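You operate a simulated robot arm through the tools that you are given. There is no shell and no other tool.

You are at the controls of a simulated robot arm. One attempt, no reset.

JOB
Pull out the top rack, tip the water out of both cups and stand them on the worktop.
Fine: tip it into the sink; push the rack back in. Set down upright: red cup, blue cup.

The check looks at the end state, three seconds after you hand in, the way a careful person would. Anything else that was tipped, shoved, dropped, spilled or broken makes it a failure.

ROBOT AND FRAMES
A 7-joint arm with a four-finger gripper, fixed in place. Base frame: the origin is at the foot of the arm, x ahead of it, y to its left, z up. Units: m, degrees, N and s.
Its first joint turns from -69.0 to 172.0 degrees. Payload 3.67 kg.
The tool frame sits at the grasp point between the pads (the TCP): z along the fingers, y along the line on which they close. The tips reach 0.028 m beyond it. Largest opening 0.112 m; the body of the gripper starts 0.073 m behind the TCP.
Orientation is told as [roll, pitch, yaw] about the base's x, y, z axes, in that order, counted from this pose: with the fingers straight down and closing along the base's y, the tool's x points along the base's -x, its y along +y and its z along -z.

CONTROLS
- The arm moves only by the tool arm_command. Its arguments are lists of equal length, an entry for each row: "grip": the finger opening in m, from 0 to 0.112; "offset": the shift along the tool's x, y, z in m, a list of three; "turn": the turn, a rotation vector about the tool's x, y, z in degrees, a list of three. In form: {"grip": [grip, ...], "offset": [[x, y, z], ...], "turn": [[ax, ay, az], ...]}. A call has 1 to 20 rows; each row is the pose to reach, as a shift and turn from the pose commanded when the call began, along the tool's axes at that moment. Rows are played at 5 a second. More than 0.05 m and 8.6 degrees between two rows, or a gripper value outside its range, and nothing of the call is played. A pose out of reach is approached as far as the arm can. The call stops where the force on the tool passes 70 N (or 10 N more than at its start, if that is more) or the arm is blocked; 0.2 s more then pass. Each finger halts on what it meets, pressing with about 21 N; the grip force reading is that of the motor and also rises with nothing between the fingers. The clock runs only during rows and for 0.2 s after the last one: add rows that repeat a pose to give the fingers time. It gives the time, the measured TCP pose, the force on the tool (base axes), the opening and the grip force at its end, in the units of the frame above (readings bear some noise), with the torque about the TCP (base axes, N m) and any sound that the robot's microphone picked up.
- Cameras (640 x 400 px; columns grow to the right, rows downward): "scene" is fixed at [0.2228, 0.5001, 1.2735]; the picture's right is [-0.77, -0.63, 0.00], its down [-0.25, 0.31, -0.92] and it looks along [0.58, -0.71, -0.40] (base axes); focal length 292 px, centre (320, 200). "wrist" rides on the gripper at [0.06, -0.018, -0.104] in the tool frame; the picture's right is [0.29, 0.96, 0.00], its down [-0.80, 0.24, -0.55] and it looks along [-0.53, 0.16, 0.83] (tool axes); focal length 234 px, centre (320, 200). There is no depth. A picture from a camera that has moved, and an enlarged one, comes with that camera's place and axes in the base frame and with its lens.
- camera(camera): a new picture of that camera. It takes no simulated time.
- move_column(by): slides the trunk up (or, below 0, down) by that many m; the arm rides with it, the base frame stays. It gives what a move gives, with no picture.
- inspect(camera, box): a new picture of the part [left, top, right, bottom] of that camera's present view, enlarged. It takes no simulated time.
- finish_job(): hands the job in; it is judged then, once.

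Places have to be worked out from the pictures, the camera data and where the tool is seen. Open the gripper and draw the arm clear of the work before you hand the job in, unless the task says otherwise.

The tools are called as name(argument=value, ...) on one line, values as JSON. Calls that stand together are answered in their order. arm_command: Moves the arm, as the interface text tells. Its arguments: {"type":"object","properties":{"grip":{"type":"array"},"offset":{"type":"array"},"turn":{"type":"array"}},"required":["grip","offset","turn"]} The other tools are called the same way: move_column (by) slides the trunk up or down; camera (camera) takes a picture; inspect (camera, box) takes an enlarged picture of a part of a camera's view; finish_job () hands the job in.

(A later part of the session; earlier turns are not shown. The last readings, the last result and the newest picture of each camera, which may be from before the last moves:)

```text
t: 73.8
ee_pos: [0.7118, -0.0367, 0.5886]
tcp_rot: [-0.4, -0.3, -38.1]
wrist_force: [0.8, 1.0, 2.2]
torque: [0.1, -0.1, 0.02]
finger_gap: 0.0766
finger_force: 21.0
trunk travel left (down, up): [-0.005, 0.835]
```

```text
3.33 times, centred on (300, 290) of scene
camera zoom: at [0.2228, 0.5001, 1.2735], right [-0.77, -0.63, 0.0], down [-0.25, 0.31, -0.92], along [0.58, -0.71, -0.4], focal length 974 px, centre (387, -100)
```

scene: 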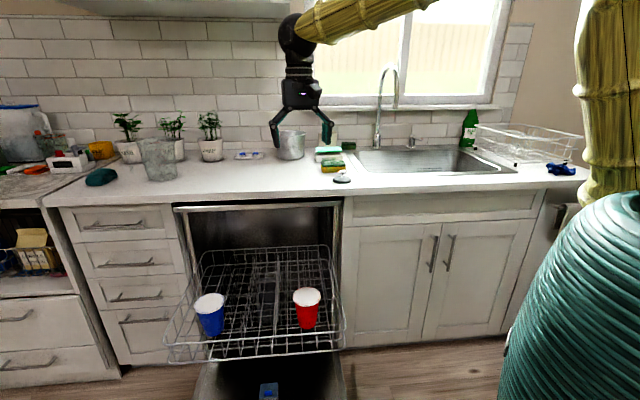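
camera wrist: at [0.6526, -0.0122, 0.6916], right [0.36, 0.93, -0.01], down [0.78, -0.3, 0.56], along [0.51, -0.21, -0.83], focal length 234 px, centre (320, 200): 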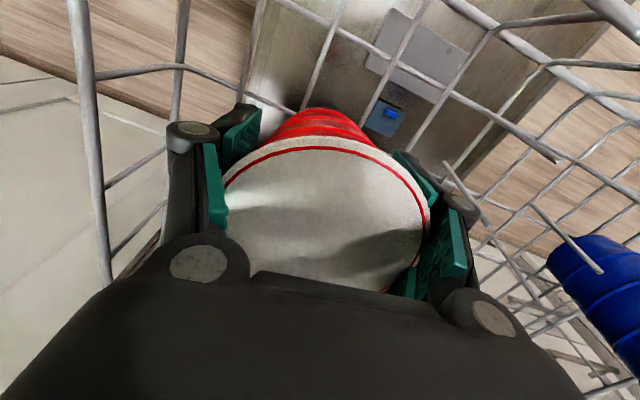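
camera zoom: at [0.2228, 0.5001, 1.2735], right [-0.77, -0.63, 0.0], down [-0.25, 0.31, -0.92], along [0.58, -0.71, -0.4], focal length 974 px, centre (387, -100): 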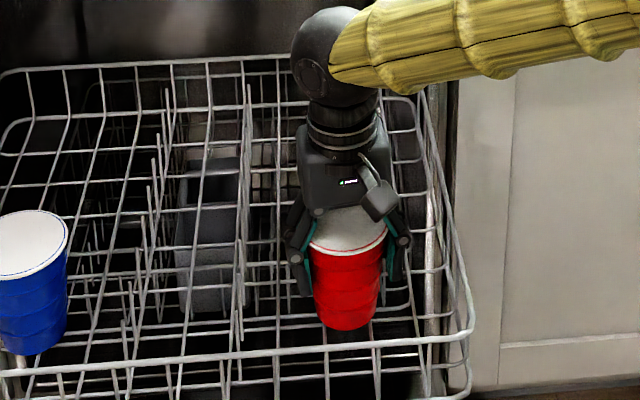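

Firm grip (gap 0.077 m, 21 N) below the rim. Lift 4 cm slowly with the arm and check.

arm_command(grip=[0.05, 0.05, 0.05, 0.05, 0.05, 0.05, 0.05], offset=[[0, 0, -0.003], [0, 0, -0.008], [0, 0, -0.015], [0, 0, -0.023], [0, 0, -0.031], [0, 0, -0.037], [0, 0, -0.04]], turn=[[0, 0, 0], [0, 0, 0], [0, 0, 0], [0, 0, 0], [0, 0, 0], [0, 0, 0], [0, 0, 0]])

camera(camera="wrist")

inspect(camera="scene", box=[240, 230, 360, 350])

```text
t: 75.4
ee_pos: [0.7105, -0.0358, 0.6274]
tcp_rot: [-0.4, -0.2, -38.1]
wrist_force: [0.1, -0.1, -0.6]
torque: [0.0, 0.0, -0.01]
finger_gap: 0.0769
finger_force: 20.8
trunk travel left (down, up): [-0.005, 0.835]
```

```text
taken
camera wrist: at [0.6526, -0.0118, 0.7307], right [0.36, 0.93, -0.01], down [0.78, -0.3, 0.55], along [0.51, -0.21, -0.83], focal length 234 px, centre (320, 200)
```

wrist: 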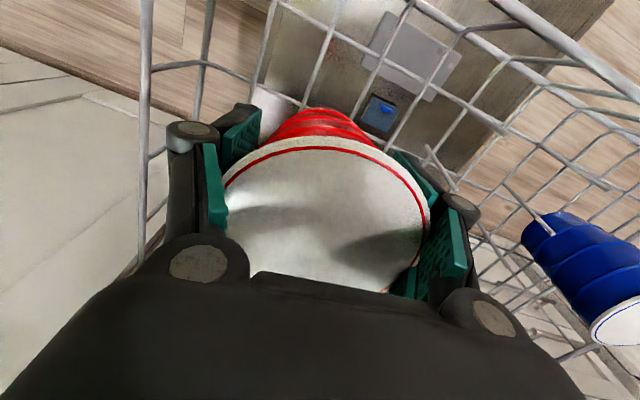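

```text
3.33 times, centred on (300, 290) of scene
camera zoom: at [0.2228, 0.5001, 1.2735], right [-0.77, -0.63, 0.0], down [-0.25, 0.31, -0.92], along [0.58, -0.71, -0.4], focal length 974 px, centre (387, -100)
```

zoom: 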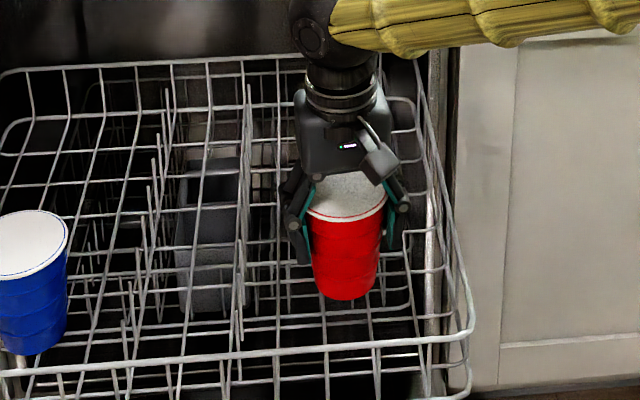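

Cup lifts cleanly and level. Raise the trunk 0.46 m to bring it above worktop height.

move_column(by=0.46)

camera(camera="wrist")

camera(camera="scene")

```text
refused: 0.46 is not a number from -0.4 to 0.4
```

```text
taken
camera wrist: at [0.6526, -0.0118, 0.7307], right [0.36, 0.93, -0.01], down [0.78, -0.3, 0.55], along [0.51, -0.21, -0.83], focal length 234 px, centre (320, 200)
```

wrist: 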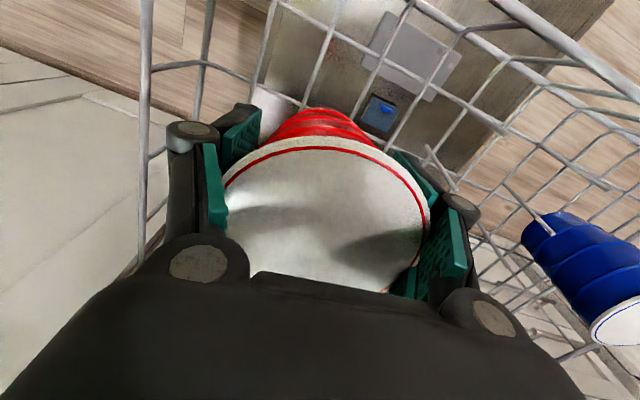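

```text
taken
```

scene: 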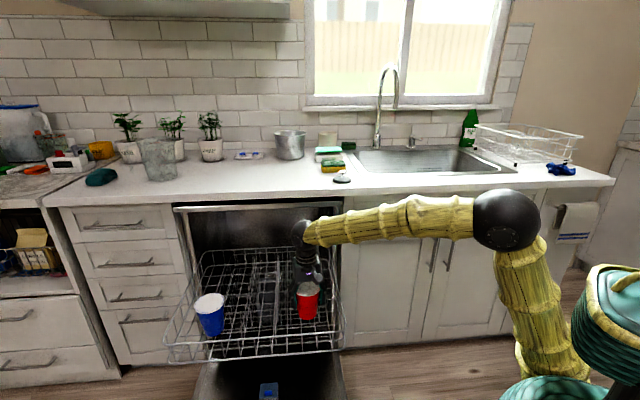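

The trunk takes at most 0.4 m per call; the cup is held level just above the rack. Raise 0.25 first, then more.

move_column(by=0.25)

camera(camera="scene")

```text
t: 78.0
ee_pos: [0.7108, -0.0351, 0.8761]
tcp_rot: [-0.4, -0.1, -38.0]
wrist_force: [-0.2, 0.4, -1.3]
torque: [-0.02, 0.01, -0.02]
finger_gap: 0.0768
finger_force: 21.0
trunk travel left (down, up): [-0.255, 0.585]
```

```text
taken
```

scene: 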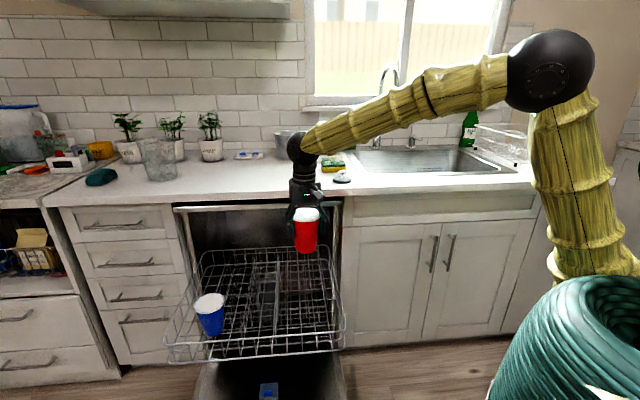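

The cup is level and in front of the counter. Raise another 0.22 m.

move_column(by=0.22)

camera(camera="wrist")

```text
t: 80.3
ee_pos: [0.7117, -0.0354, 1.0964]
tcp_rot: [-0.4, -0.2, -38.1]
wrist_force: [-0.3, 0.6, -1.4]
torque: [-0.05, 0.02, -0.04]
finger_gap: 0.077
finger_force: 21.1
trunk travel left (down, up): [-0.475, 0.365]
```

```text
taken
camera wrist: at [0.6529, -0.0119, 1.2006], right [0.36, 0.93, -0.01], down [0.78, -0.3, 0.55], along [0.51, -0.21, -0.83], focal length 234 px, centre (320, 200)
```

wrist: 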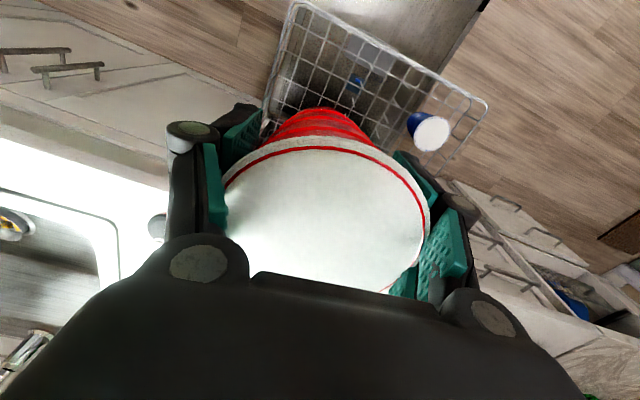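

Cup level at z≈1.10. Carry it gently toward the left part of the sink (n≈0.96, t≈0.165), with smooth acceleration; first stretch 0.39 m.

arm_command(grip=[0.05, 0.05, 0.05, 0.05, 0.05, 0.05, 0.05, 0.05, 0.05, 0.05, 0.05, 0.05, 0.05, 0.05, 0.05, 0.05, 0.05, 0.05, 0.05, 0.05], offset=[[-0.0029, -0.0027, 0], [-0.0088, -0.0082, 0], [-0.0176, -0.0163, 0], [-0.0308, -0.0286, 0], [-0.0469, -0.0435, 0], [-0.0645, -0.0599, 0], [-0.0836, -0.0776, 0], [-0.1026, -0.0952, 0], [-0.1217, -0.1129, 0], [-0.1407, -0.1306, 0], [-0.1598, -0.1483, 0], [-0.1789, -0.166, 0], [-0.1979, -0.1837, 0], [-0.217, -0.2014, 0], [-0.2346, -0.2177, 0], [-0.2507, -0.2327, 0], [-0.2639, -0.2449, 0], [-0.2741, -0.2544, 0], [-0.2815, -0.2612, 0], [-0.2844, -0.264, 0]], turn=[[0, 0, 0], [0, 0, 0], [0, 0, 0], [0, 0, 0], [0, 0, 0], [0, 0, 0], [0, 0, 0], [0, 0, 0], [0, 0, 0], [0, 0, 0], [0, 0, 0], [0, 0, 0], [0, 0, 0], [0, 0, 0], [0, 0, 0], [0, 0, 0], [0, 0, 0], [0, 0, 0], [0, 0, 0], [0, 0, 0]])

camera(camera="scene")

camera(camera="wrist")

```text
t: 84.5
ee_pos: [0.7725, -0.4199, 1.1013]
tcp_rot: [-0.3, -0.2, -38.0]
wrist_force: [-0.1, -0.3, -0.9]
torque: [0.0, 0.01, -0.02]
finger_gap: 0.0769
finger_force: 21.2
trunk travel left (down, up): [-0.475, 0.365]
```

```text
taken
```

scene: 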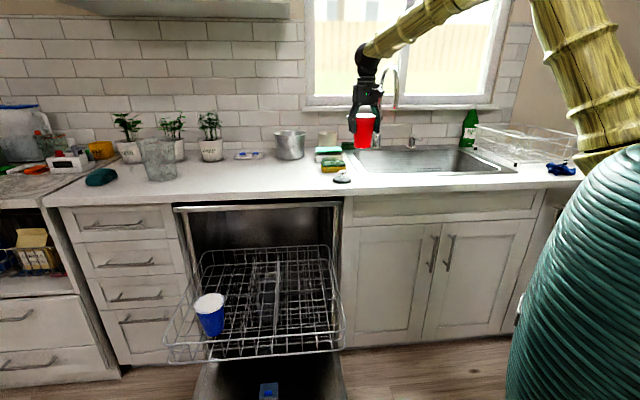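

```text
taken
camera wrist: at [0.7139, -0.3955, 1.204], right [0.36, 0.93, -0.01], down [0.78, -0.3, 0.56], along [0.51, -0.21, -0.83], focal length 234 px, centre (320, 200)
```

wrist: 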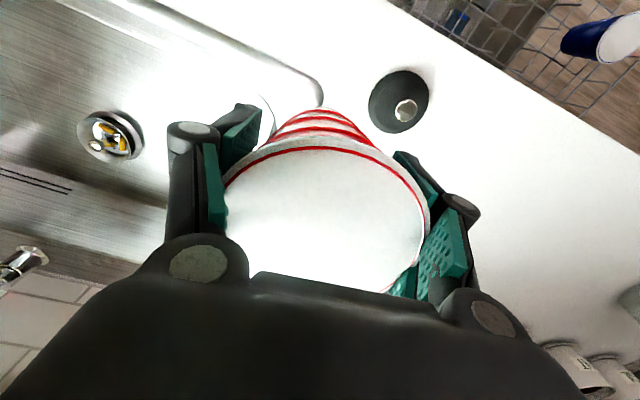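

Level, no spill. Second stretch: 14 cm to just over the sink's left part.

arm_command(grip=[0.05, 0.05, 0.05, 0.05, 0.05, 0.05, 0.05, 0.05, 0.05, 0.05, 0.05, 0.05], offset=[[-0.0032, -0.0029, 0], [-0.0095, -0.0088, 0], [-0.018, -0.0166, 0], [-0.0297, -0.0274, 0], [-0.0424, -0.0391, 0], [-0.0561, -0.0518, 0], [-0.0699, -0.0645, 0], [-0.0826, -0.0763, 0], [-0.0921, -0.0851, 0], [-0.0995, -0.0919, 0], [-0.1038, -0.0958, 0], [-0.1059, -0.0978, 0]], turn=[[0, 0, 0], [0, 0, 0], [0, 0, 0], [0, 0, 0], [0, 0, 0], [0, 0, 0], [0, 0, 0], [0, 0, 0], [0, 0, 0], [0, 0, 0], [0, 0, 0], [0, 0, 0]])

inspect(camera="scene", box=[320, 50, 540, 200])

camera(camera="wrist")

```text
t: 87.1
ee_pos: [0.7947, -0.5611, 1.0998]
tcp_rot: [-0.4, -0.2, -38.2]
wrist_force: [0.2, 0.8, -1.1]
torque: [0.02, 0.0, -0.01]
finger_gap: 0.077
finger_force: 21.4
trunk travel left (down, up): [-0.475, 0.365]
```

```text
2.67 times, centred on (430, 125) of scene
camera zoom: at [0.2228, 0.5001, 1.2735], right [-0.77, -0.63, 0.0], down [-0.25, 0.31, -0.92], along [0.58, -0.71, -0.4], focal length 779 px, centre (27, 400)
```

zoom: 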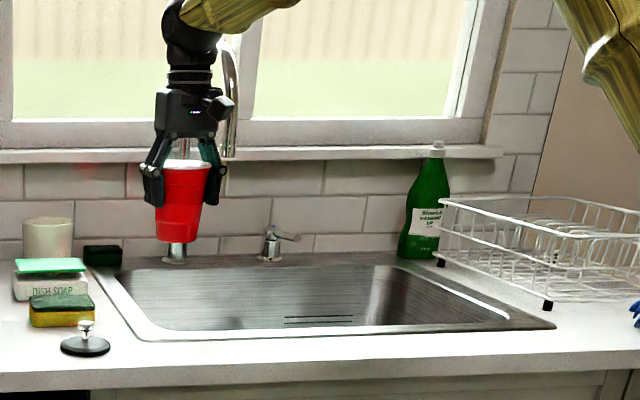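

```text
taken
camera wrist: at [0.7372, -0.5386, 1.2039], right [0.36, 0.93, -0.01], down [0.78, -0.3, 0.55], along [0.51, -0.21, -0.83], focal length 234 px, centre (320, 200)
```

wrist: 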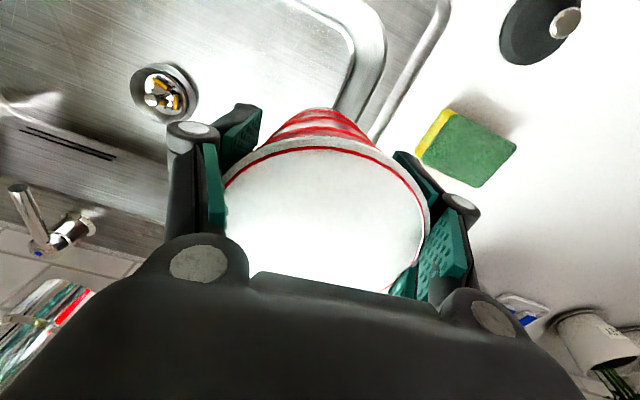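

Directly over the basin (left inner edge ~3 cm from the cup's centreline, so I'll shift 2.5 cm right first). Then tip slowly: 4° per step to 60°, with a 2 cm outward drift.

arm_command(grip=[0.05, 0.05, 0.05, 0.05, 0.05, 0.05, 0.05, 0.05, 0.05, 0.05, 0.05, 0.05, 0.05, 0.05, 0.05, 0.05, 0.05, 0.05], offset=[[0.0008, -0.0065, 0], [0.002, -0.017, 0], [0.003, -0.0248, 0], [0.0017, -0.025, 0], [0.0003, -0.0251, 0], [-0.001, -0.0253, 0], [-0.0023, -0.0254, 0], [-0.0036, -0.0256, 0], [-0.005, -0.0258, 0], [-0.0063, -0.0259, 0], [-0.0076, -0.0261, 0], [-0.0089, -0.0262, 0], [-0.0103, -0.0264, 0], [-0.0116, -0.0266, 0], [-0.0129, -0.0267, 0], [-0.0142, -0.0269, 0], [-0.0156, -0.027, 0], [-0.0169, -0.0272, 0]], turn=[[0, 0, 0], [0, 0, 0], [0, 0, 0], [0, -4, 0], [0, -8, 0], [0, -12, 0], [0, -16, 0], [0, -20, 0], [0, -24, 0], [0, -28, 0], [0, -32, 0], [0, -36, 0], [0, -40, 0], [0, -44, 0], [0, -48, 0], [0, -52, 0], [0, -56, 0], [0, -60, 0]])

inspect(camera="scene", box=[320, 50, 540, 200])

camera(camera="wrist")

```text
t: 90.9
ee_pos: [0.7917, -0.593, 1.1009]
tcp_rot: [-0.8, -60.2, -37.3]
wrist_force: [0.0, 0.6, -1.1]
torque: [0.01, 0.05, -0.01]
finger_gap: 0.0766
finger_force: 21.2
trunk travel left (down, up): [-0.475, 0.365]
```

```text
2.67 times, centred on (430, 125) of scene
camera zoom: at [0.2228, 0.5001, 1.2735], right [-0.77, -0.63, 0.0], down [-0.25, 0.31, -0.92], along [0.58, -0.71, -0.4], focal length 779 px, centre (27, 400)
```

zoom: 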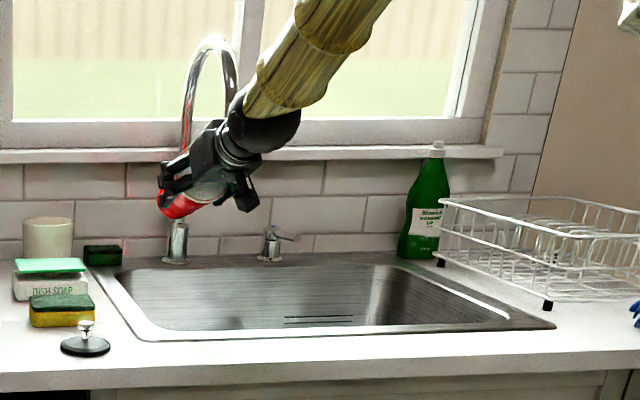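

```text
taken
camera wrist: at [0.6862, -0.533, 1.1005], right [0.48, 0.84, -0.26], down [0.09, 0.25, 0.97], along [0.88, -0.48, 0.05], focal length 234 px, centre (320, 200)
```

wrist: 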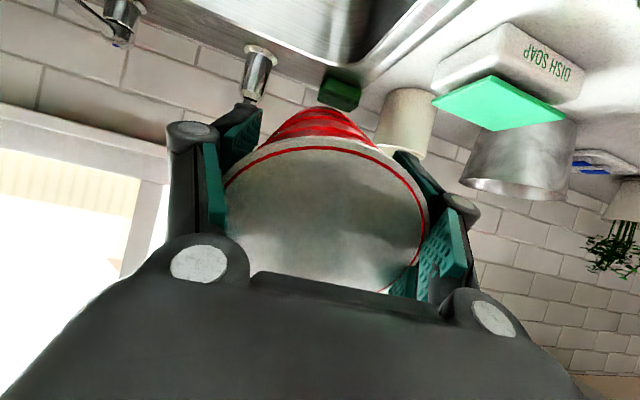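

At 60° with the mouth still well inside the basin. Continue slowly to ~116°, rising 1.5 cm.

arm_command(grip=[0.05, 0.05, 0.05, 0.05, 0.05, 0.05, 0.05, 0.05, 0.05, 0.05, 0.05, 0.05, 0.05, 0.05, 0.05, 0.05, 0.05, 0.05], offset=[[-0.001, 0, -0.0006], [-0.002, 0, -0.0012], [-0.003, 0, -0.0017], [-0.004, 0, -0.0023], [-0.005, 0, -0.0029], [-0.006, 0, -0.0035], [-0.007, 0, -0.004], [-0.008, 0, -0.0046], [-0.009, 0, -0.0052], [-0.01, 0, -0.0058], [-0.011, 0, -0.0064], [-0.012, 0, -0.007], [-0.013, 0, -0.0075], [-0.013, 0, -0.0075], [-0.013, 0, -0.0075], [-0.013, 0, -0.0075], [-0.013, 0, -0.0075], [-0.013, 0, -0.0075]], turn=[[0, -4, 0], [0, -8, 0], [0, -12, 0], [0, -16, 0], [0, -20, 0], [0, -24, 0], [0, -28, 0], [0, -32, 0], [0, -36, 0], [0, -40, 0], [0, -44, 0], [0, -48, 0], [0, -52, 0], [0, -56, 0], [0, -58, 0], [0, -58, 0], [0, -58, 0], [0, -58, 0]])

inspect(camera="scene", box=[320, 50, 540, 200])

camera(camera="wrist")

```text
t: 94.7
ee_pos: [0.7919, -0.5945, 1.1168]
tcp_rot: [-179.1, -61.8, 141.2]
wrist_force: [-0.1, 0.0, 0.0]
torque: [0.01, -0.03, 0.01]
finger_gap: 0.0761
finger_force: 20.6
trunk travel left (down, up): [-0.475, 0.365]
```

```text
2.67 times, centred on (430, 125) of scene
camera zoom: at [0.2228, 0.5001, 1.2735], right [-0.77, -0.63, 0.0], down [-0.25, 0.31, -0.92], along [0.58, -0.71, -0.4], focal length 779 px, centre (27, 400)
```

zoom: 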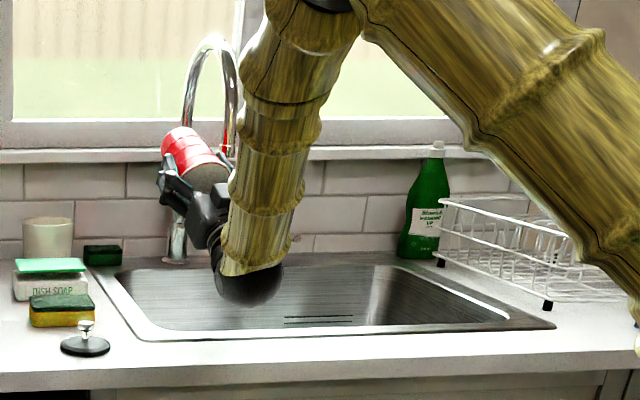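

```text
taken
camera wrist: at [0.7302, -0.5684, 1.0144], right [0.7, 0.67, -0.26], down [-0.53, 0.72, 0.44], along [0.48, -0.17, 0.86], focal length 234 px, centre (320, 200)
```

wrist: 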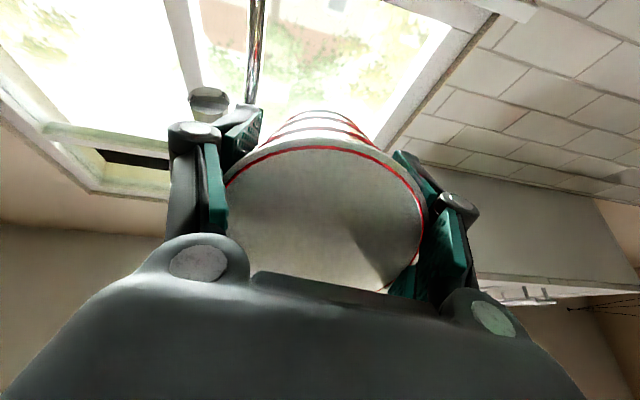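

At ~118° the mouth points well down into the sink and the weight reading has dropped to ~0. Hold ~2 s to drain, then look again.

arm_command(grip=[0.05, 0.05, 0.05, 0.05, 0.05, 0.05, 0.05, 0.05, 0.05, 0.05, 0.05, 0.05], offset=[[0, 0, 0], [0, 0, 0], [0, 0, 0], [0, 0, 0], [0, 0, 0], [0, 0, 0], [0, 0, 0], [0, 0, 0], [0, 0, 0], [0, 0, 0], [0, 0, 0], [0, 0, 0]], turn=[[0, -3, 0], [0, -6, 0], [0, -6, 0], [0, -6, 0], [0, -6, 0], [0, -6, 0], [0, -6, 0], [0, -6, 0], [0, -6, 0], [0, -6, 0], [0, -6, 0], [0, -6, 0]])

inspect(camera="wrist", box=[180, 80, 480, 300])

inspect(camera="scene", box=[320, 50, 540, 200])

```text
t: 97.3
ee_pos: [0.7919, -0.5937, 1.1167]
tcp_rot: [-179.3, -55.8, 141.3]
wrist_force: [0.6, 0.4, -0.4]
torque: [0.01, 0.02, 0.01]
finger_gap: 0.0763
finger_force: 21.2
trunk travel left (down, up): [-0.475, 0.365]
```

```text
1.82 times, centred on (330, 190) of wrist
camera zoom: at [0.7388, -0.5756, 1.0082], right [0.72, 0.65, -0.25], down [-0.56, 0.75, 0.35], along [0.41, -0.11, 0.91], focal length 426 px, centre (302, 218)
```

zoom: 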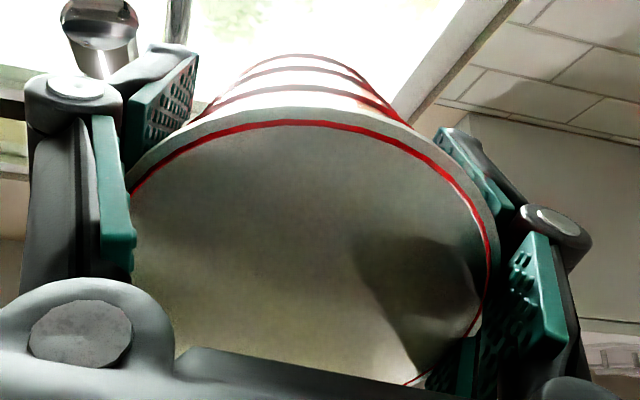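

```text
2.67 times, centred on (430, 125) of scene
camera zoom: at [0.2228, 0.5001, 1.2735], right [-0.77, -0.63, 0.0], down [-0.25, 0.31, -0.92], along [0.58, -0.71, -0.4], focal length 779 px, centre (27, 400)
```

zoom: 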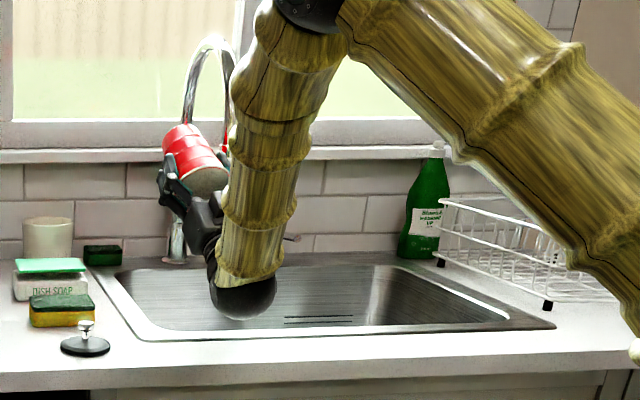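

No liquid visible any more and the reading is near zero. Rotate back to upright along the reverse path.

arm_command(grip=[0.05, 0.05, 0.05, 0.05, 0.05, 0.05, 0.05, 0.05, 0.05, 0.05, 0.05, 0.05, 0.05, 0.05, 0.05, 0.05], offset=[[0, 0, 0], [0, 0, 0], [0, 0, 0], [0, 0, 0], [0, 0, 0], [0, 0, 0], [0, 0, 0], [0, 0, 0], [-0.0006, 0, -0.0042], [-0.0011, 0, -0.0083], [-0.0017, 0, -0.0125], [-0.0022, 0, -0.0167], [-0.0028, 0, -0.0208], [-0.0033, 0, -0.025], [-0.0039, 0, -0.0291], [-0.0044, 0, -0.0333]], turn=[[0, 7.8, 0], [0, 15.5, 0], [0, 23.3, 0], [0, 31, 0], [0, 38.8, 0], [0, 46.6, 0], [0, 54.3, 0], [0, 62.1, 0], [0, 69.9, 0], [0, 77.6, 0], [0, 85.4, 0], [0, 93.1, 0], [0, 100.9, 0], [0, 108.7, 0], [0, 116.4, 0], [0, 124.2, 0]])

camera(camera="wrist")

inspect(camera="scene", box=[320, 50, 540, 200])

```text
t: 100.7
ee_pos: [0.7685, -0.5763, 1.0992]
tcp_rot: [-0.5, 0.3, -38.1]
wrist_force: [-0.6, -0.8, -1.3]
torque: [0.03, 0.02, 0.03]
finger_gap: 0.0763
finger_force: 21.0
trunk travel left (down, up): [-0.475, 0.365]
```

```text
taken
camera wrist: at [0.7109, -0.5533, 1.2035], right [0.36, 0.93, 0.0], down [0.78, -0.3, 0.55], along [0.51, -0.2, -0.84], focal length 234 px, centre (320, 200)
```

wrist: 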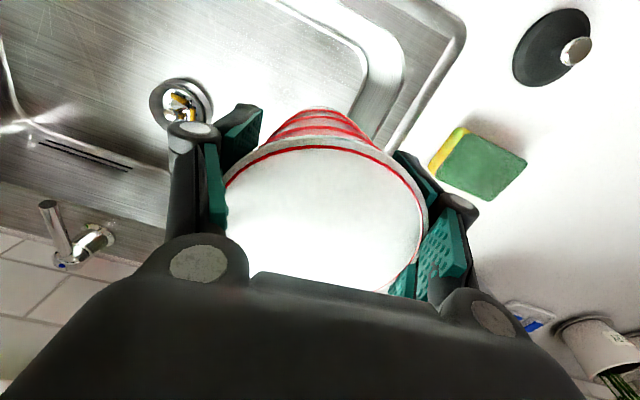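

```text
2.67 times, centred on (430, 125) of scene
camera zoom: at [0.2228, 0.5001, 1.2735], right [-0.77, -0.63, 0.0], down [-0.25, 0.31, -0.92], along [0.58, -0.71, -0.4], focal length 779 px, centre (27, 400)
```

zoom: 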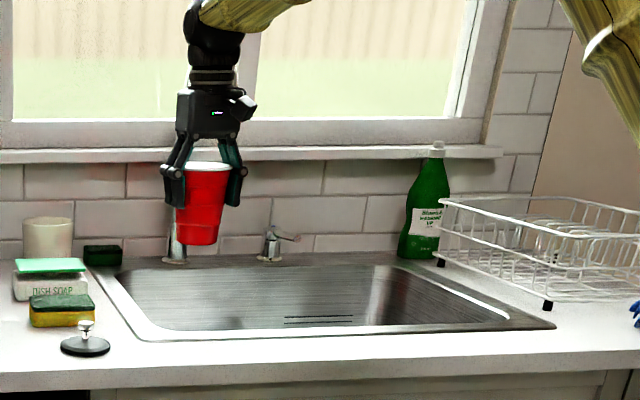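

Upright again over the sink. Zoom into the cup mouth to check whether it is actually empty.

inspect(camera="wrist", box=[200, 90, 460, 310])

inspect(camera="scene", box=[365, 100, 415, 150])

inspect(camera="scene", box=[180, 280, 240, 350])

```text
1.82 times, centred on (330, 200) of wrist
camera zoom: at [0.7109, -0.5533, 1.2035], right [0.36, 0.93, 0.0], down [0.78, -0.3, 0.55], along [0.51, -0.2, -0.84], focal length 426 px, centre (302, 200)
```

zoom: 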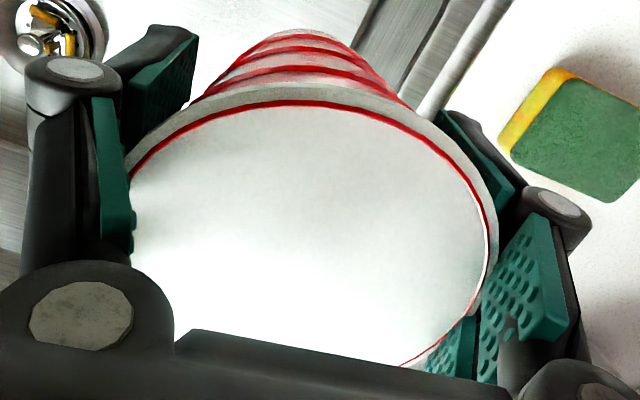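

```text
8.00 times, centred on (390, 125) of scene
camera zoom: at [0.2228, 0.5001, 1.2735], right [-0.77, -0.63, 0.0], down [-0.25, 0.31, -0.92], along [0.58, -0.71, -0.4], focal length 2337 px, centre (-240, 800)
```

zoom: 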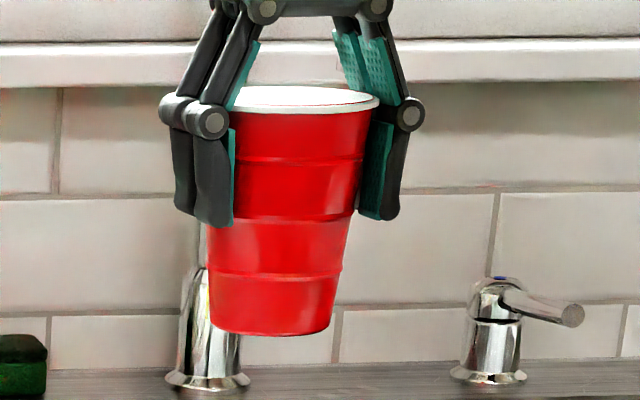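

```text
5.71 times, centred on (210, 315) of scene
camera zoom: at [0.2228, 0.5001, 1.2735], right [-0.77, -0.63, 0.0], down [-0.25, 0.31, -0.92], along [0.58, -0.71, -0.4], focal length 1669 px, centre (949, -457)
```

zoom: 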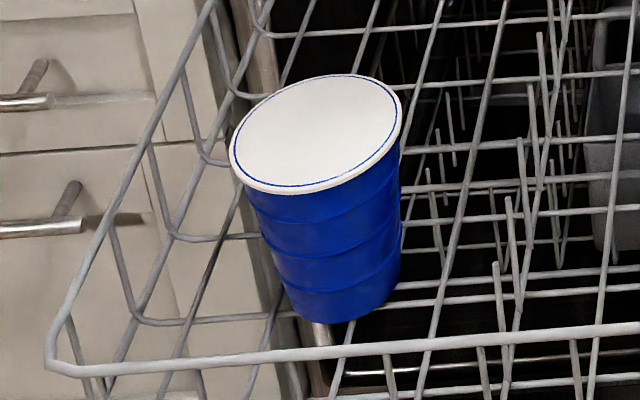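

The cup's mouth is rendered as an opaque white disc so I can't see the level, but it was held ~4 s beyond 90° (up to 124°) over the basin. Now carry the red cup to the free worktop area above the dishwasher (n≈0.785, t≈0.57).

arm_command(grip=[0.05, 0.05, 0.05, 0.05, 0.05, 0.05, 0.05, 0.05, 0.05, 0.05, 0.05, 0.05, 0.05, 0.05, 0.05, 0.05, 0.05], offset=[[0.0023, 0.009, 0], [0.0068, 0.0271, 0], [0.0124, 0.0496, 0], [0.0191, 0.0767, 0], [0.027, 0.1082, 0], [0.0349, 0.1398, 0], [0.0428, 0.1713, 0], [0.0507, 0.2029, 0], [0.0586, 0.2345, 0], [0.0664, 0.266, 0], [0.0743, 0.2976, 0], [0.0822, 0.3292, 0], [0.0901, 0.3607, 0], [0.098, 0.3923, 0], [0.1047, 0.4193, 0], [0.1092, 0.4374, 0], [0.1126, 0.4509, 0]], turn=[[0, 0, 0], [0, 0, 0], [0, 0, 0], [0, 0, 0], [0, 0, 0], [0, 0, 0], [0, 0, 0], [0, 0, 0], [0, 0, 0], [0, 0, 0], [0, 0, 0], [0, 0, 0], [0, 0, 0], [0, 0, 0], [0, 0, 0], [0, 0, 0], [0, 0, 0]])

camera(camera="scene")

camera(camera="wrist")

```text
t: 104.3
ee_pos: [0.9582, -0.1489, 1.098]
tcp_rot: [-0.4, -0.1, -38.1]
wrist_force: [-0.4, 0.3, -0.2]
torque: [-0.03, 0.04, -0.03]
finger_gap: 0.0761
finger_force: 20.7
trunk travel left (down, up): [-0.475, 0.365]
```

```text
taken
```

scene: 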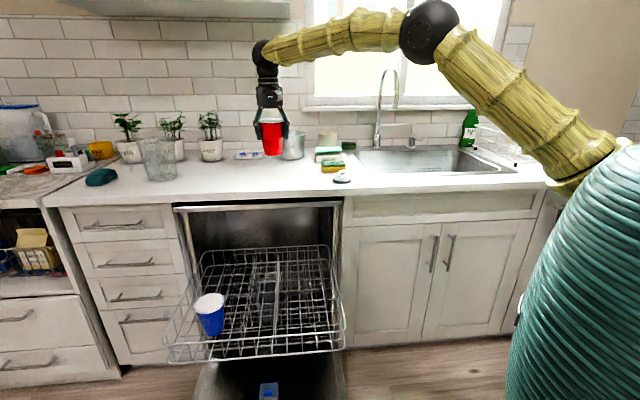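

```text
taken
camera wrist: at [0.8998, -0.1262, 1.202], right [0.36, 0.93, -0.01], down [0.78, -0.3, 0.55], along [0.51, -0.21, -0.83], focal length 234 px, centre (320, 200)
```

wrist: 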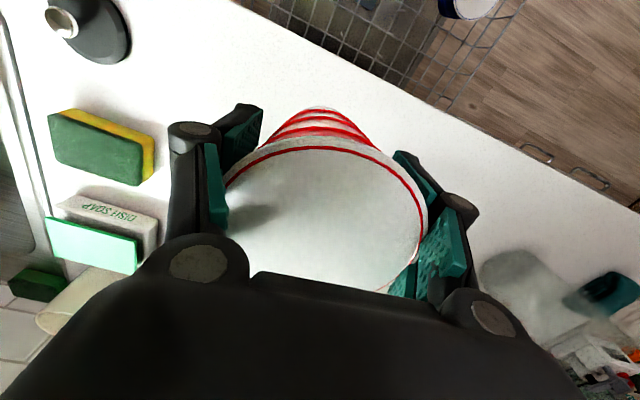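

Over a clear spot on the worktop. Descend 8 cm first.

arm_command(grip=[0.05, 0.05, 0.05, 0.05, 0.05, 0.05], offset=[[0, 0, 0.01], [0, 0, 0.027], [0, 0, 0.045], [0, 0, 0.063], [0, 0, 0.075], [0, 0, 0.08]], turn=[[0, 0, 0], [0, 0, 0], [0, 0, 0], [0, 0, 0], [0, 0, 0], [0, 0, 0]])

inspect(camera="scene", box=[220, 100, 340, 210])

```text
t: 105.7
ee_pos: [0.9578, -0.1506, 1.0186]
tcp_rot: [-0.4, 0.0, -38.0]
wrist_force: [0.1, 0.9, -0.6]
torque: [0.02, 0.0, -0.03]
finger_gap: 0.0761
finger_force: 20.8
trunk travel left (down, up): [-0.475, 0.365]
```

```text
3.64 times, centred on (280, 155) of scene
camera zoom: at [0.2228, 0.5001, 1.2735], right [-0.77, -0.63, 0.0], down [-0.25, 0.31, -0.92], along [0.58, -0.71, -0.4], focal length 1062 px, centre (466, 364)
```

zoom: 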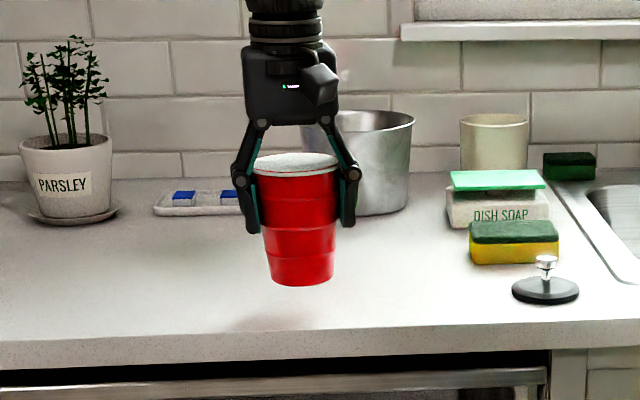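

About 4 cm above the worktop. Descend in finer steps, 3.4 cm, and check the force.

arm_command(grip=[0.05, 0.05, 0.05, 0.05, 0.05, 0.05], offset=[[0, 0, 0.008], [0, 0, 0.016], [0, 0, 0.022], [0, 0, 0.027], [0, 0, 0.031], [0, 0, 0.034]], turn=[[0, 0, 0], [0, 0, 0], [0, 0, 0], [0, 0, 0], [0, 0, 0], [0, 0, 0]])

inspect(camera="scene", box=[220, 100, 340, 210])

```text
t: 107.1
ee_pos: [0.957, -0.1512, 0.9863]
tcp_rot: [-0.3, -0.2, -38.0]
wrist_force: [1.7, -0.2, 12.9]
torque: [-0.07, -0.23, 0.03]
finger_gap: 0.0761
finger_force: 20.2
trunk travel left (down, up): [-0.475, 0.365]
```

```text
3.64 times, centred on (280, 155) of scene
camera zoom: at [0.2228, 0.5001, 1.2735], right [-0.77, -0.63, 0.0], down [-0.25, 0.31, -0.92], along [0.58, -0.71, -0.4], focal length 1062 px, centre (466, 364)
```

zoom: 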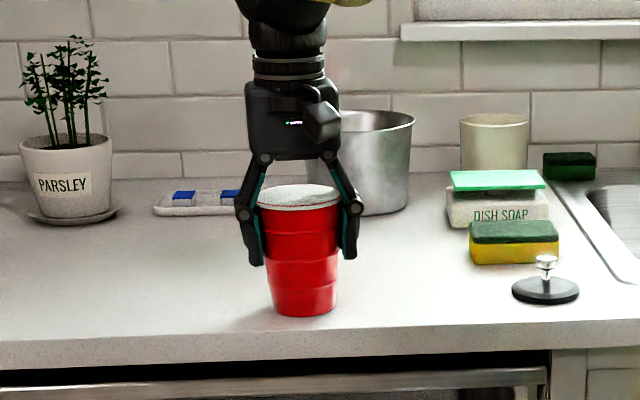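

Contact: 13 N upward, the cup stands on the worktop. Ease up 1.5 mm and open the fingers slowly.

arm_command(grip=[0.06, 0.07, 0.078, 0.082, 0.086, 0.09, 0.095, 0.1, 0.1], offset=[[0, 0, -0.0015], [0, 0, -0.0015], [0, 0, -0.0015], [0, 0, -0.0015], [0, 0, -0.0015], [0, 0, -0.0015], [0, 0, -0.0015], [0, 0, -0.0015], [0, 0, -0.0015]], turn=[[0, 0, 0], [0, 0, 0], [0, 0, 0], [0, 0, 0], [0, 0, 0], [0, 0, 0], [0, 0, 0], [0, 0, 0], [0, 0, 0]])

inspect(camera="scene", box=[220, 100, 340, 210])

camera(camera="wrist")

```text
t: 109.1
ee_pos: [0.9571, -0.1502, 0.9854]
tcp_rot: [-0.4, 0.1, -38.1]
wrist_force: [0.1, -0.4, -0.5]
torque: [-0.02, -0.01, -0.04]
finger_gap: 0.1
finger_force: 0.1
trunk travel left (down, up): [-0.475, 0.365]
```

```text
3.64 times, centred on (280, 155) of scene
camera zoom: at [0.2228, 0.5001, 1.2735], right [-0.77, -0.63, 0.0], down [-0.25, 0.31, -0.92], along [0.58, -0.71, -0.4], focal length 1062 px, centre (466, 364)
```

zoom: 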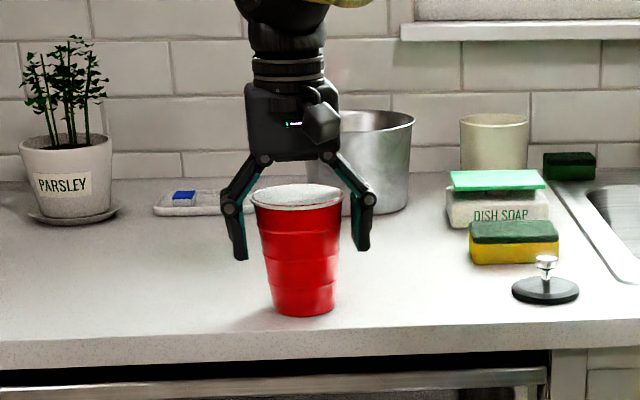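

```text
taken
camera wrist: at [0.8987, -0.1274, 1.0896], right [0.36, 0.93, -0.01], down [0.78, -0.3, 0.55], along [0.51, -0.21, -0.83], focal length 234 px, centre (320, 200)
```

wrist: 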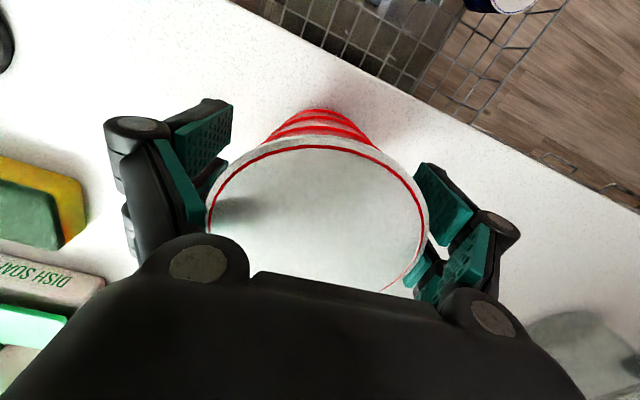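

Red cup stands upright and free. Lift straight up 13 cm.

arm_command(grip=[0.1, 0.1, 0.1, 0.1, 0.1], offset=[[0, 0, -0.015], [0, 0, -0.04], [0, 0, -0.075], [0, 0, -0.11], [0, 0, -0.13]], turn=[[0, 0, 0], [0, 0, 0], [0, 0, 0], [0, 0, 0], [0, 0, 0]])

camera(camera="scene")

camera(camera="wrist")

```text
t: 110.3
ee_pos: [0.9578, -0.1496, 1.116]
tcp_rot: [-0.4, 0.1, -38.1]
wrist_force: [0.0, -0.2, 0.4]
torque: [0.0, 0.02, 0.03]
finger_gap: 0.0998
finger_force: 0.1
trunk travel left (down, up): [-0.475, 0.365]
```

```text
taken
```

scene: 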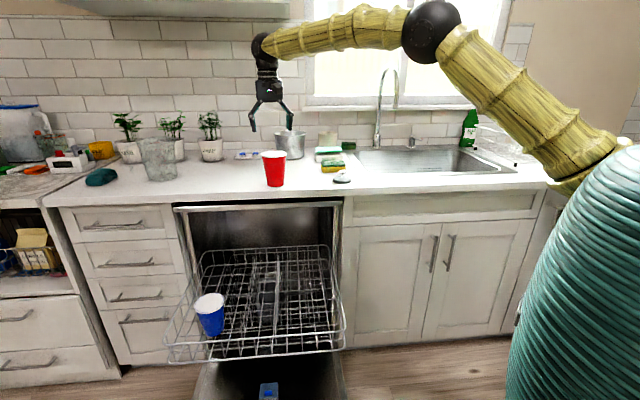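

```text
taken
camera wrist: at [0.8997, -0.1259, 1.2202], right [0.36, 0.93, -0.01], down [0.78, -0.3, 0.55], along [0.51, -0.21, -0.83], focal length 234 px, centre (320, 200)
```

wrist: 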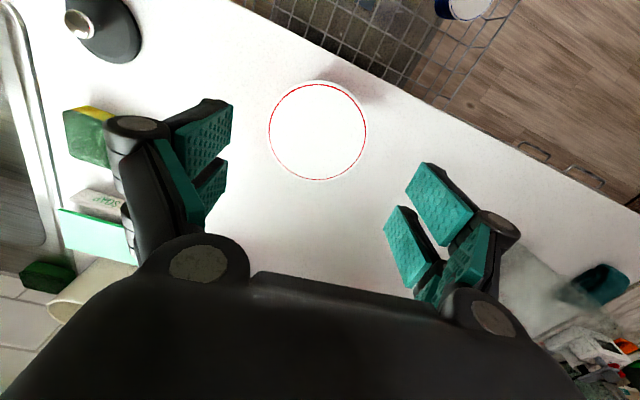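

Red cup is standing well on the worktop. Now move over the blue cup (0.922, 0.176), turning yaw to −25°.

arm_command(grip=[0.105, 0.112, 0.112, 0.112, 0.112, 0.112, 0.112, 0.112, 0.112, 0.112], offset=[[0.012, 0.0123, 0], [0.0361, 0.0369, 0], [0.0602, 0.0615, 0], [0.0843, 0.0862, 0], [0.1084, 0.1108, 0.003], [0.1325, 0.1354, 0.006], [0.1566, 0.16, 0.009], [0.1807, 0.1847, 0.012], [0.2048, 0.2093, 0.014], [0.2291, 0.2341, 0.016]], turn=[[0, 0, -1], [0, 0, -2.5], [0, 0, -4], [0, 0, -5.5], [0, 0, -7], [0, 0, -8.5], [0, 0, -10], [0, 0, -11], [0, 0, -12], [0, 0, -13]])

camera(camera="wrist")

camera(camera="scene")

```text
t: 112.5
ee_pos: [0.9239, 0.1705, 1.1003]
tcp_rot: [-0.2, 0.3, -25.4]
wrist_force: [-1.0, -0.6, -0.8]
torque: [-0.02, -0.01, 0.0]
finger_gap: 0.1118
finger_force: 0.1
trunk travel left (down, up): [-0.475, 0.365]
```

```text
taken
camera wrist: at [0.8628, 0.181, 1.2032], right [0.15, 0.99, 0.0], down [0.83, -0.12, 0.55], along [0.54, -0.08, -0.84], focal length 234 px, centre (320, 200)
```

wrist: 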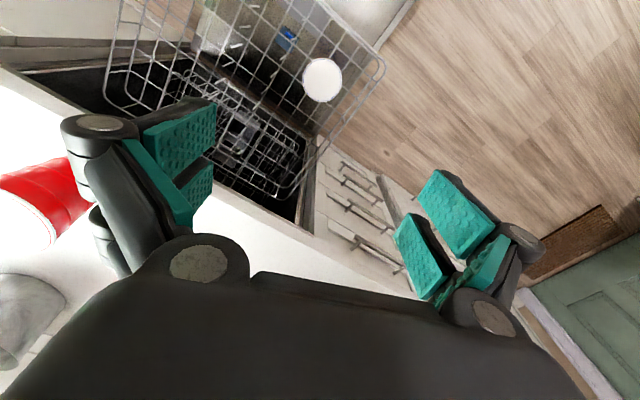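

```text
taken
```

scene: 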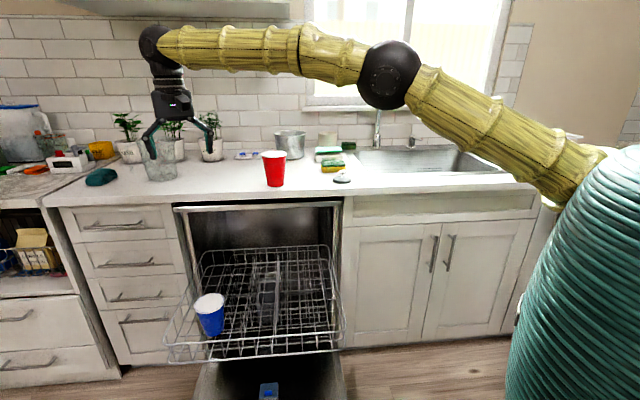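

Blue rim centre confirmed at (0.922, 0.176). The forearm stays well in front of the counter; lower the trunk 0.40 m.

move_column(by=-0.4)

camera(camera="wrist")

inspect(camera="scene", box=[140, 190, 360, 370])

```text
t: 116.3
ee_pos: [0.9235, 0.1718, 0.6979]
tcp_rot: [-0.2, 0.2, -25.3]
wrist_force: [-0.4, 1.0, 0.3]
torque: [0.0, 0.01, -0.04]
finger_gap: 0.112
finger_force: 0.0
trunk travel left (down, up): [-0.075, 0.765]
```

```text
taken
camera wrist: at [0.8621, 0.1813, 0.8034], right [0.15, 0.99, 0.0], down [0.83, -0.12, 0.55], along [0.54, -0.08, -0.83], focal length 234 px, centre (320, 200)
```

wrist: 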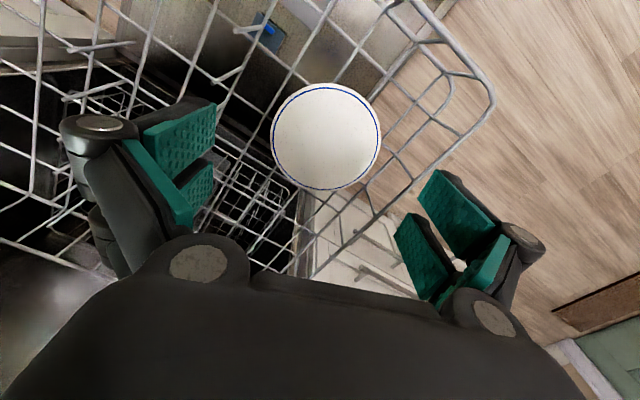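

```text
2.22 times, centred on (250, 280) of scene
camera zoom: at [0.2228, 0.5001, 1.2735], right [-0.77, -0.63, 0.0], down [-0.25, 0.31, -0.92], along [0.58, -0.71, -0.4], focal length 649 px, centre (476, 22)
```

zoom: 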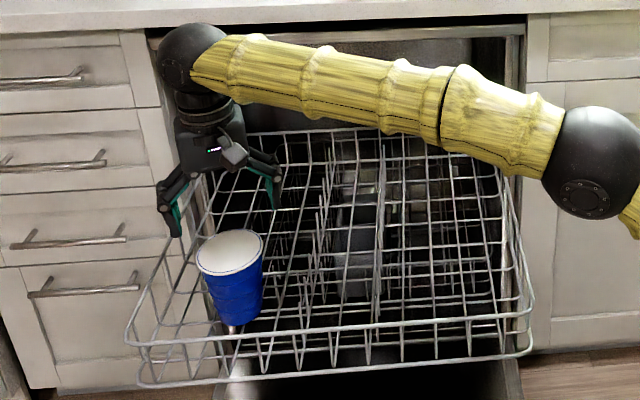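

Align (4 mm) and descend around the blue cup to TCP z≈0.588.

arm_command(grip=[0.112, 0.112, 0.112, 0.112, 0.112, 0.112, 0.112], offset=[[0.0044, 0.0033, 0], [0.0044, 0.0033, 0.02], [0.0044, 0.0033, 0.045], [0.0044, 0.0033, 0.065], [0.0044, 0.0033, 0.085], [0.0044, 0.0033, 0.1], [0.0044, 0.0033, 0.11]], turn=[[0, 0, 0], [0, 0, 0], [0, 0, 0], [0, 0, 0], [0, 0, 0], [0, 0, 0], [0, 0, 0]])

camera(camera="wrist")

inspect(camera="scene", box=[150, 230, 290, 350])

```text
t: 118.0
ee_pos: [0.9211, 0.1744, 0.5858]
tcp_rot: [-0.2, 0.5, -25.4]
wrist_force: [0.0, -0.2, -0.1]
torque: [-0.01, 0.0, -0.01]
finger_gap: 0.1119
finger_force: 0.0
trunk travel left (down, up): [-0.075, 0.765]
```

```text
taken
camera wrist: at [0.8603, 0.1838, 0.6902], right [0.15, 0.99, 0.0], down [0.83, -0.13, 0.55], along [0.54, -0.08, -0.84], focal length 234 px, centre (320, 200)
```

wrist: 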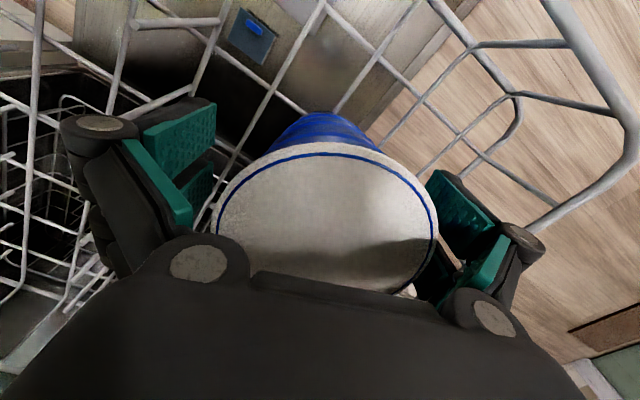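

```text
3.33 times, centred on (220, 290) of scene
camera zoom: at [0.2228, 0.5001, 1.2735], right [-0.77, -0.63, 0.0], down [-0.25, 0.31, -0.92], along [0.58, -0.71, -0.4], focal length 974 px, centre (653, -100)
```

zoom: 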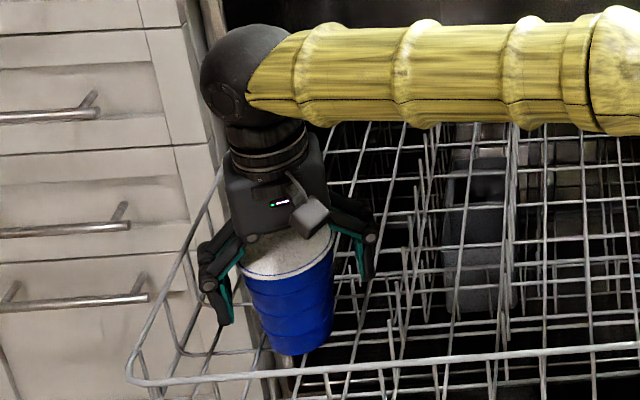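

Cup centred between the pads, no contact. Close gradually.

arm_command(grip=[0.105, 0.1, 0.095, 0.09, 0.085, 0.08, 0.075, 0.07, 0.065, 0.06, 0.055, 0.05, 0.05], offset=[[0, 0, -0.001], [0, 0, -0.001], [0, 0, -0.001], [0, 0, -0.001], [0, 0, -0.001], [0, 0, -0.001], [0, 0, -0.001], [0, 0, -0.001], [0, 0, -0.001], [0, 0, -0.001], [0, 0, -0.001], [0, 0, -0.001], [0, 0, -0.001]], turn=[[0, 0, 0], [0, 0, 0], [0, 0, 0], [0, 0, 0], [0, 0, 0], [0, 0, 0], [0, 0, 0], [0, 0, 0], [0, 0, 0], [0, 0, 0], [0, 0, 0], [0, 0, 0], [0, 0, 0]])

camera(camera="wrist")

```text
t: 120.8
ee_pos: [0.9224, 0.1715, 0.5902]
tcp_rot: [-0.2, 0.3, -25.5]
wrist_force: [-0.1, 0.2, 0.2]
torque: [0.0, -0.01, 0.04]
finger_gap: 0.0782
finger_force: 21.3
trunk travel left (down, up): [-0.075, 0.765]
```

```text
taken
camera wrist: at [0.861, 0.1823, 0.6938], right [0.15, 0.99, 0.0], down [0.83, -0.13, 0.55], along [0.54, -0.08, -0.84], focal length 234 px, centre (320, 200)
```

wrist: 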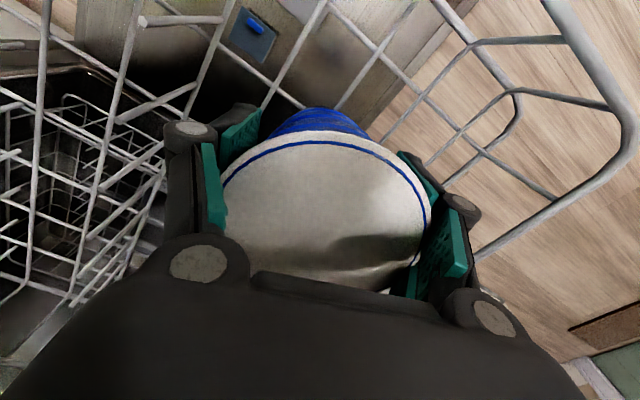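

Firm grip (gap 0.078 m). Lift 4 cm slowly.

arm_command(grip=[0.05, 0.05, 0.05, 0.05, 0.05, 0.05, 0.05], offset=[[0, 0, -0.003], [0, 0, -0.008], [0, 0, -0.015], [0, 0, -0.023], [0, 0, -0.031], [0, 0, -0.037], [0, 0, -0.04]], turn=[[0, 0, 0], [0, 0, 0], [0, 0, 0], [0, 0, 0], [0, 0, 0], [0, 0, 0], [0, 0, 0]])

camera(camera="wrist")

inspect(camera="scene", box=[150, 230, 290, 350])

```text
t: 122.3
ee_pos: [0.9236, 0.1729, 0.6255]
tcp_rot: [-0.3, 0.7, -25.6]
wrist_force: [1.2, -0.4, -0.6]
torque: [0.01, 0.01, 0.01]
finger_gap: 0.0779
finger_force: 21.5
trunk travel left (down, up): [-0.075, 0.765]
```

```text
taken
camera wrist: at [0.8616, 0.1825, 0.7296], right [0.15, 0.99, 0.0], down [0.83, -0.13, 0.54], along [0.54, -0.08, -0.84], focal length 234 px, centre (320, 200)
```

wrist: 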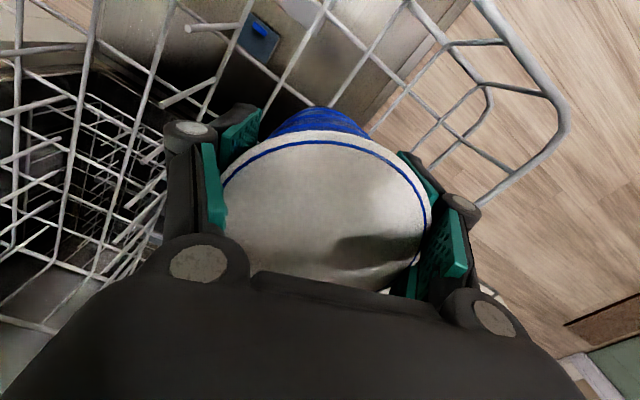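

```text
3.33 times, centred on (220, 290) of scene
camera zoom: at [0.2228, 0.5001, 1.2735], right [-0.77, -0.63, 0.0], down [-0.25, 0.31, -0.92], along [0.58, -0.71, -0.4], focal length 974 px, centre (653, -100)
```

zoom: 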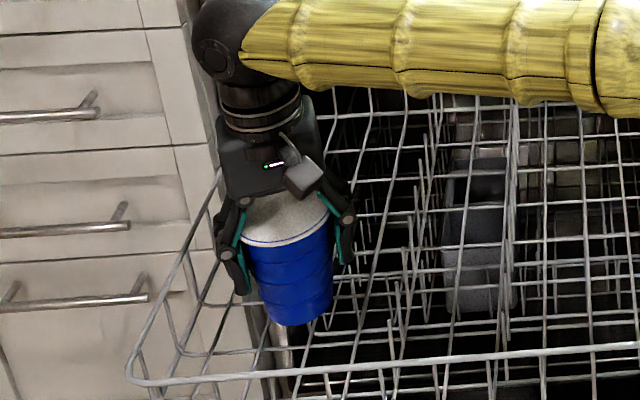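

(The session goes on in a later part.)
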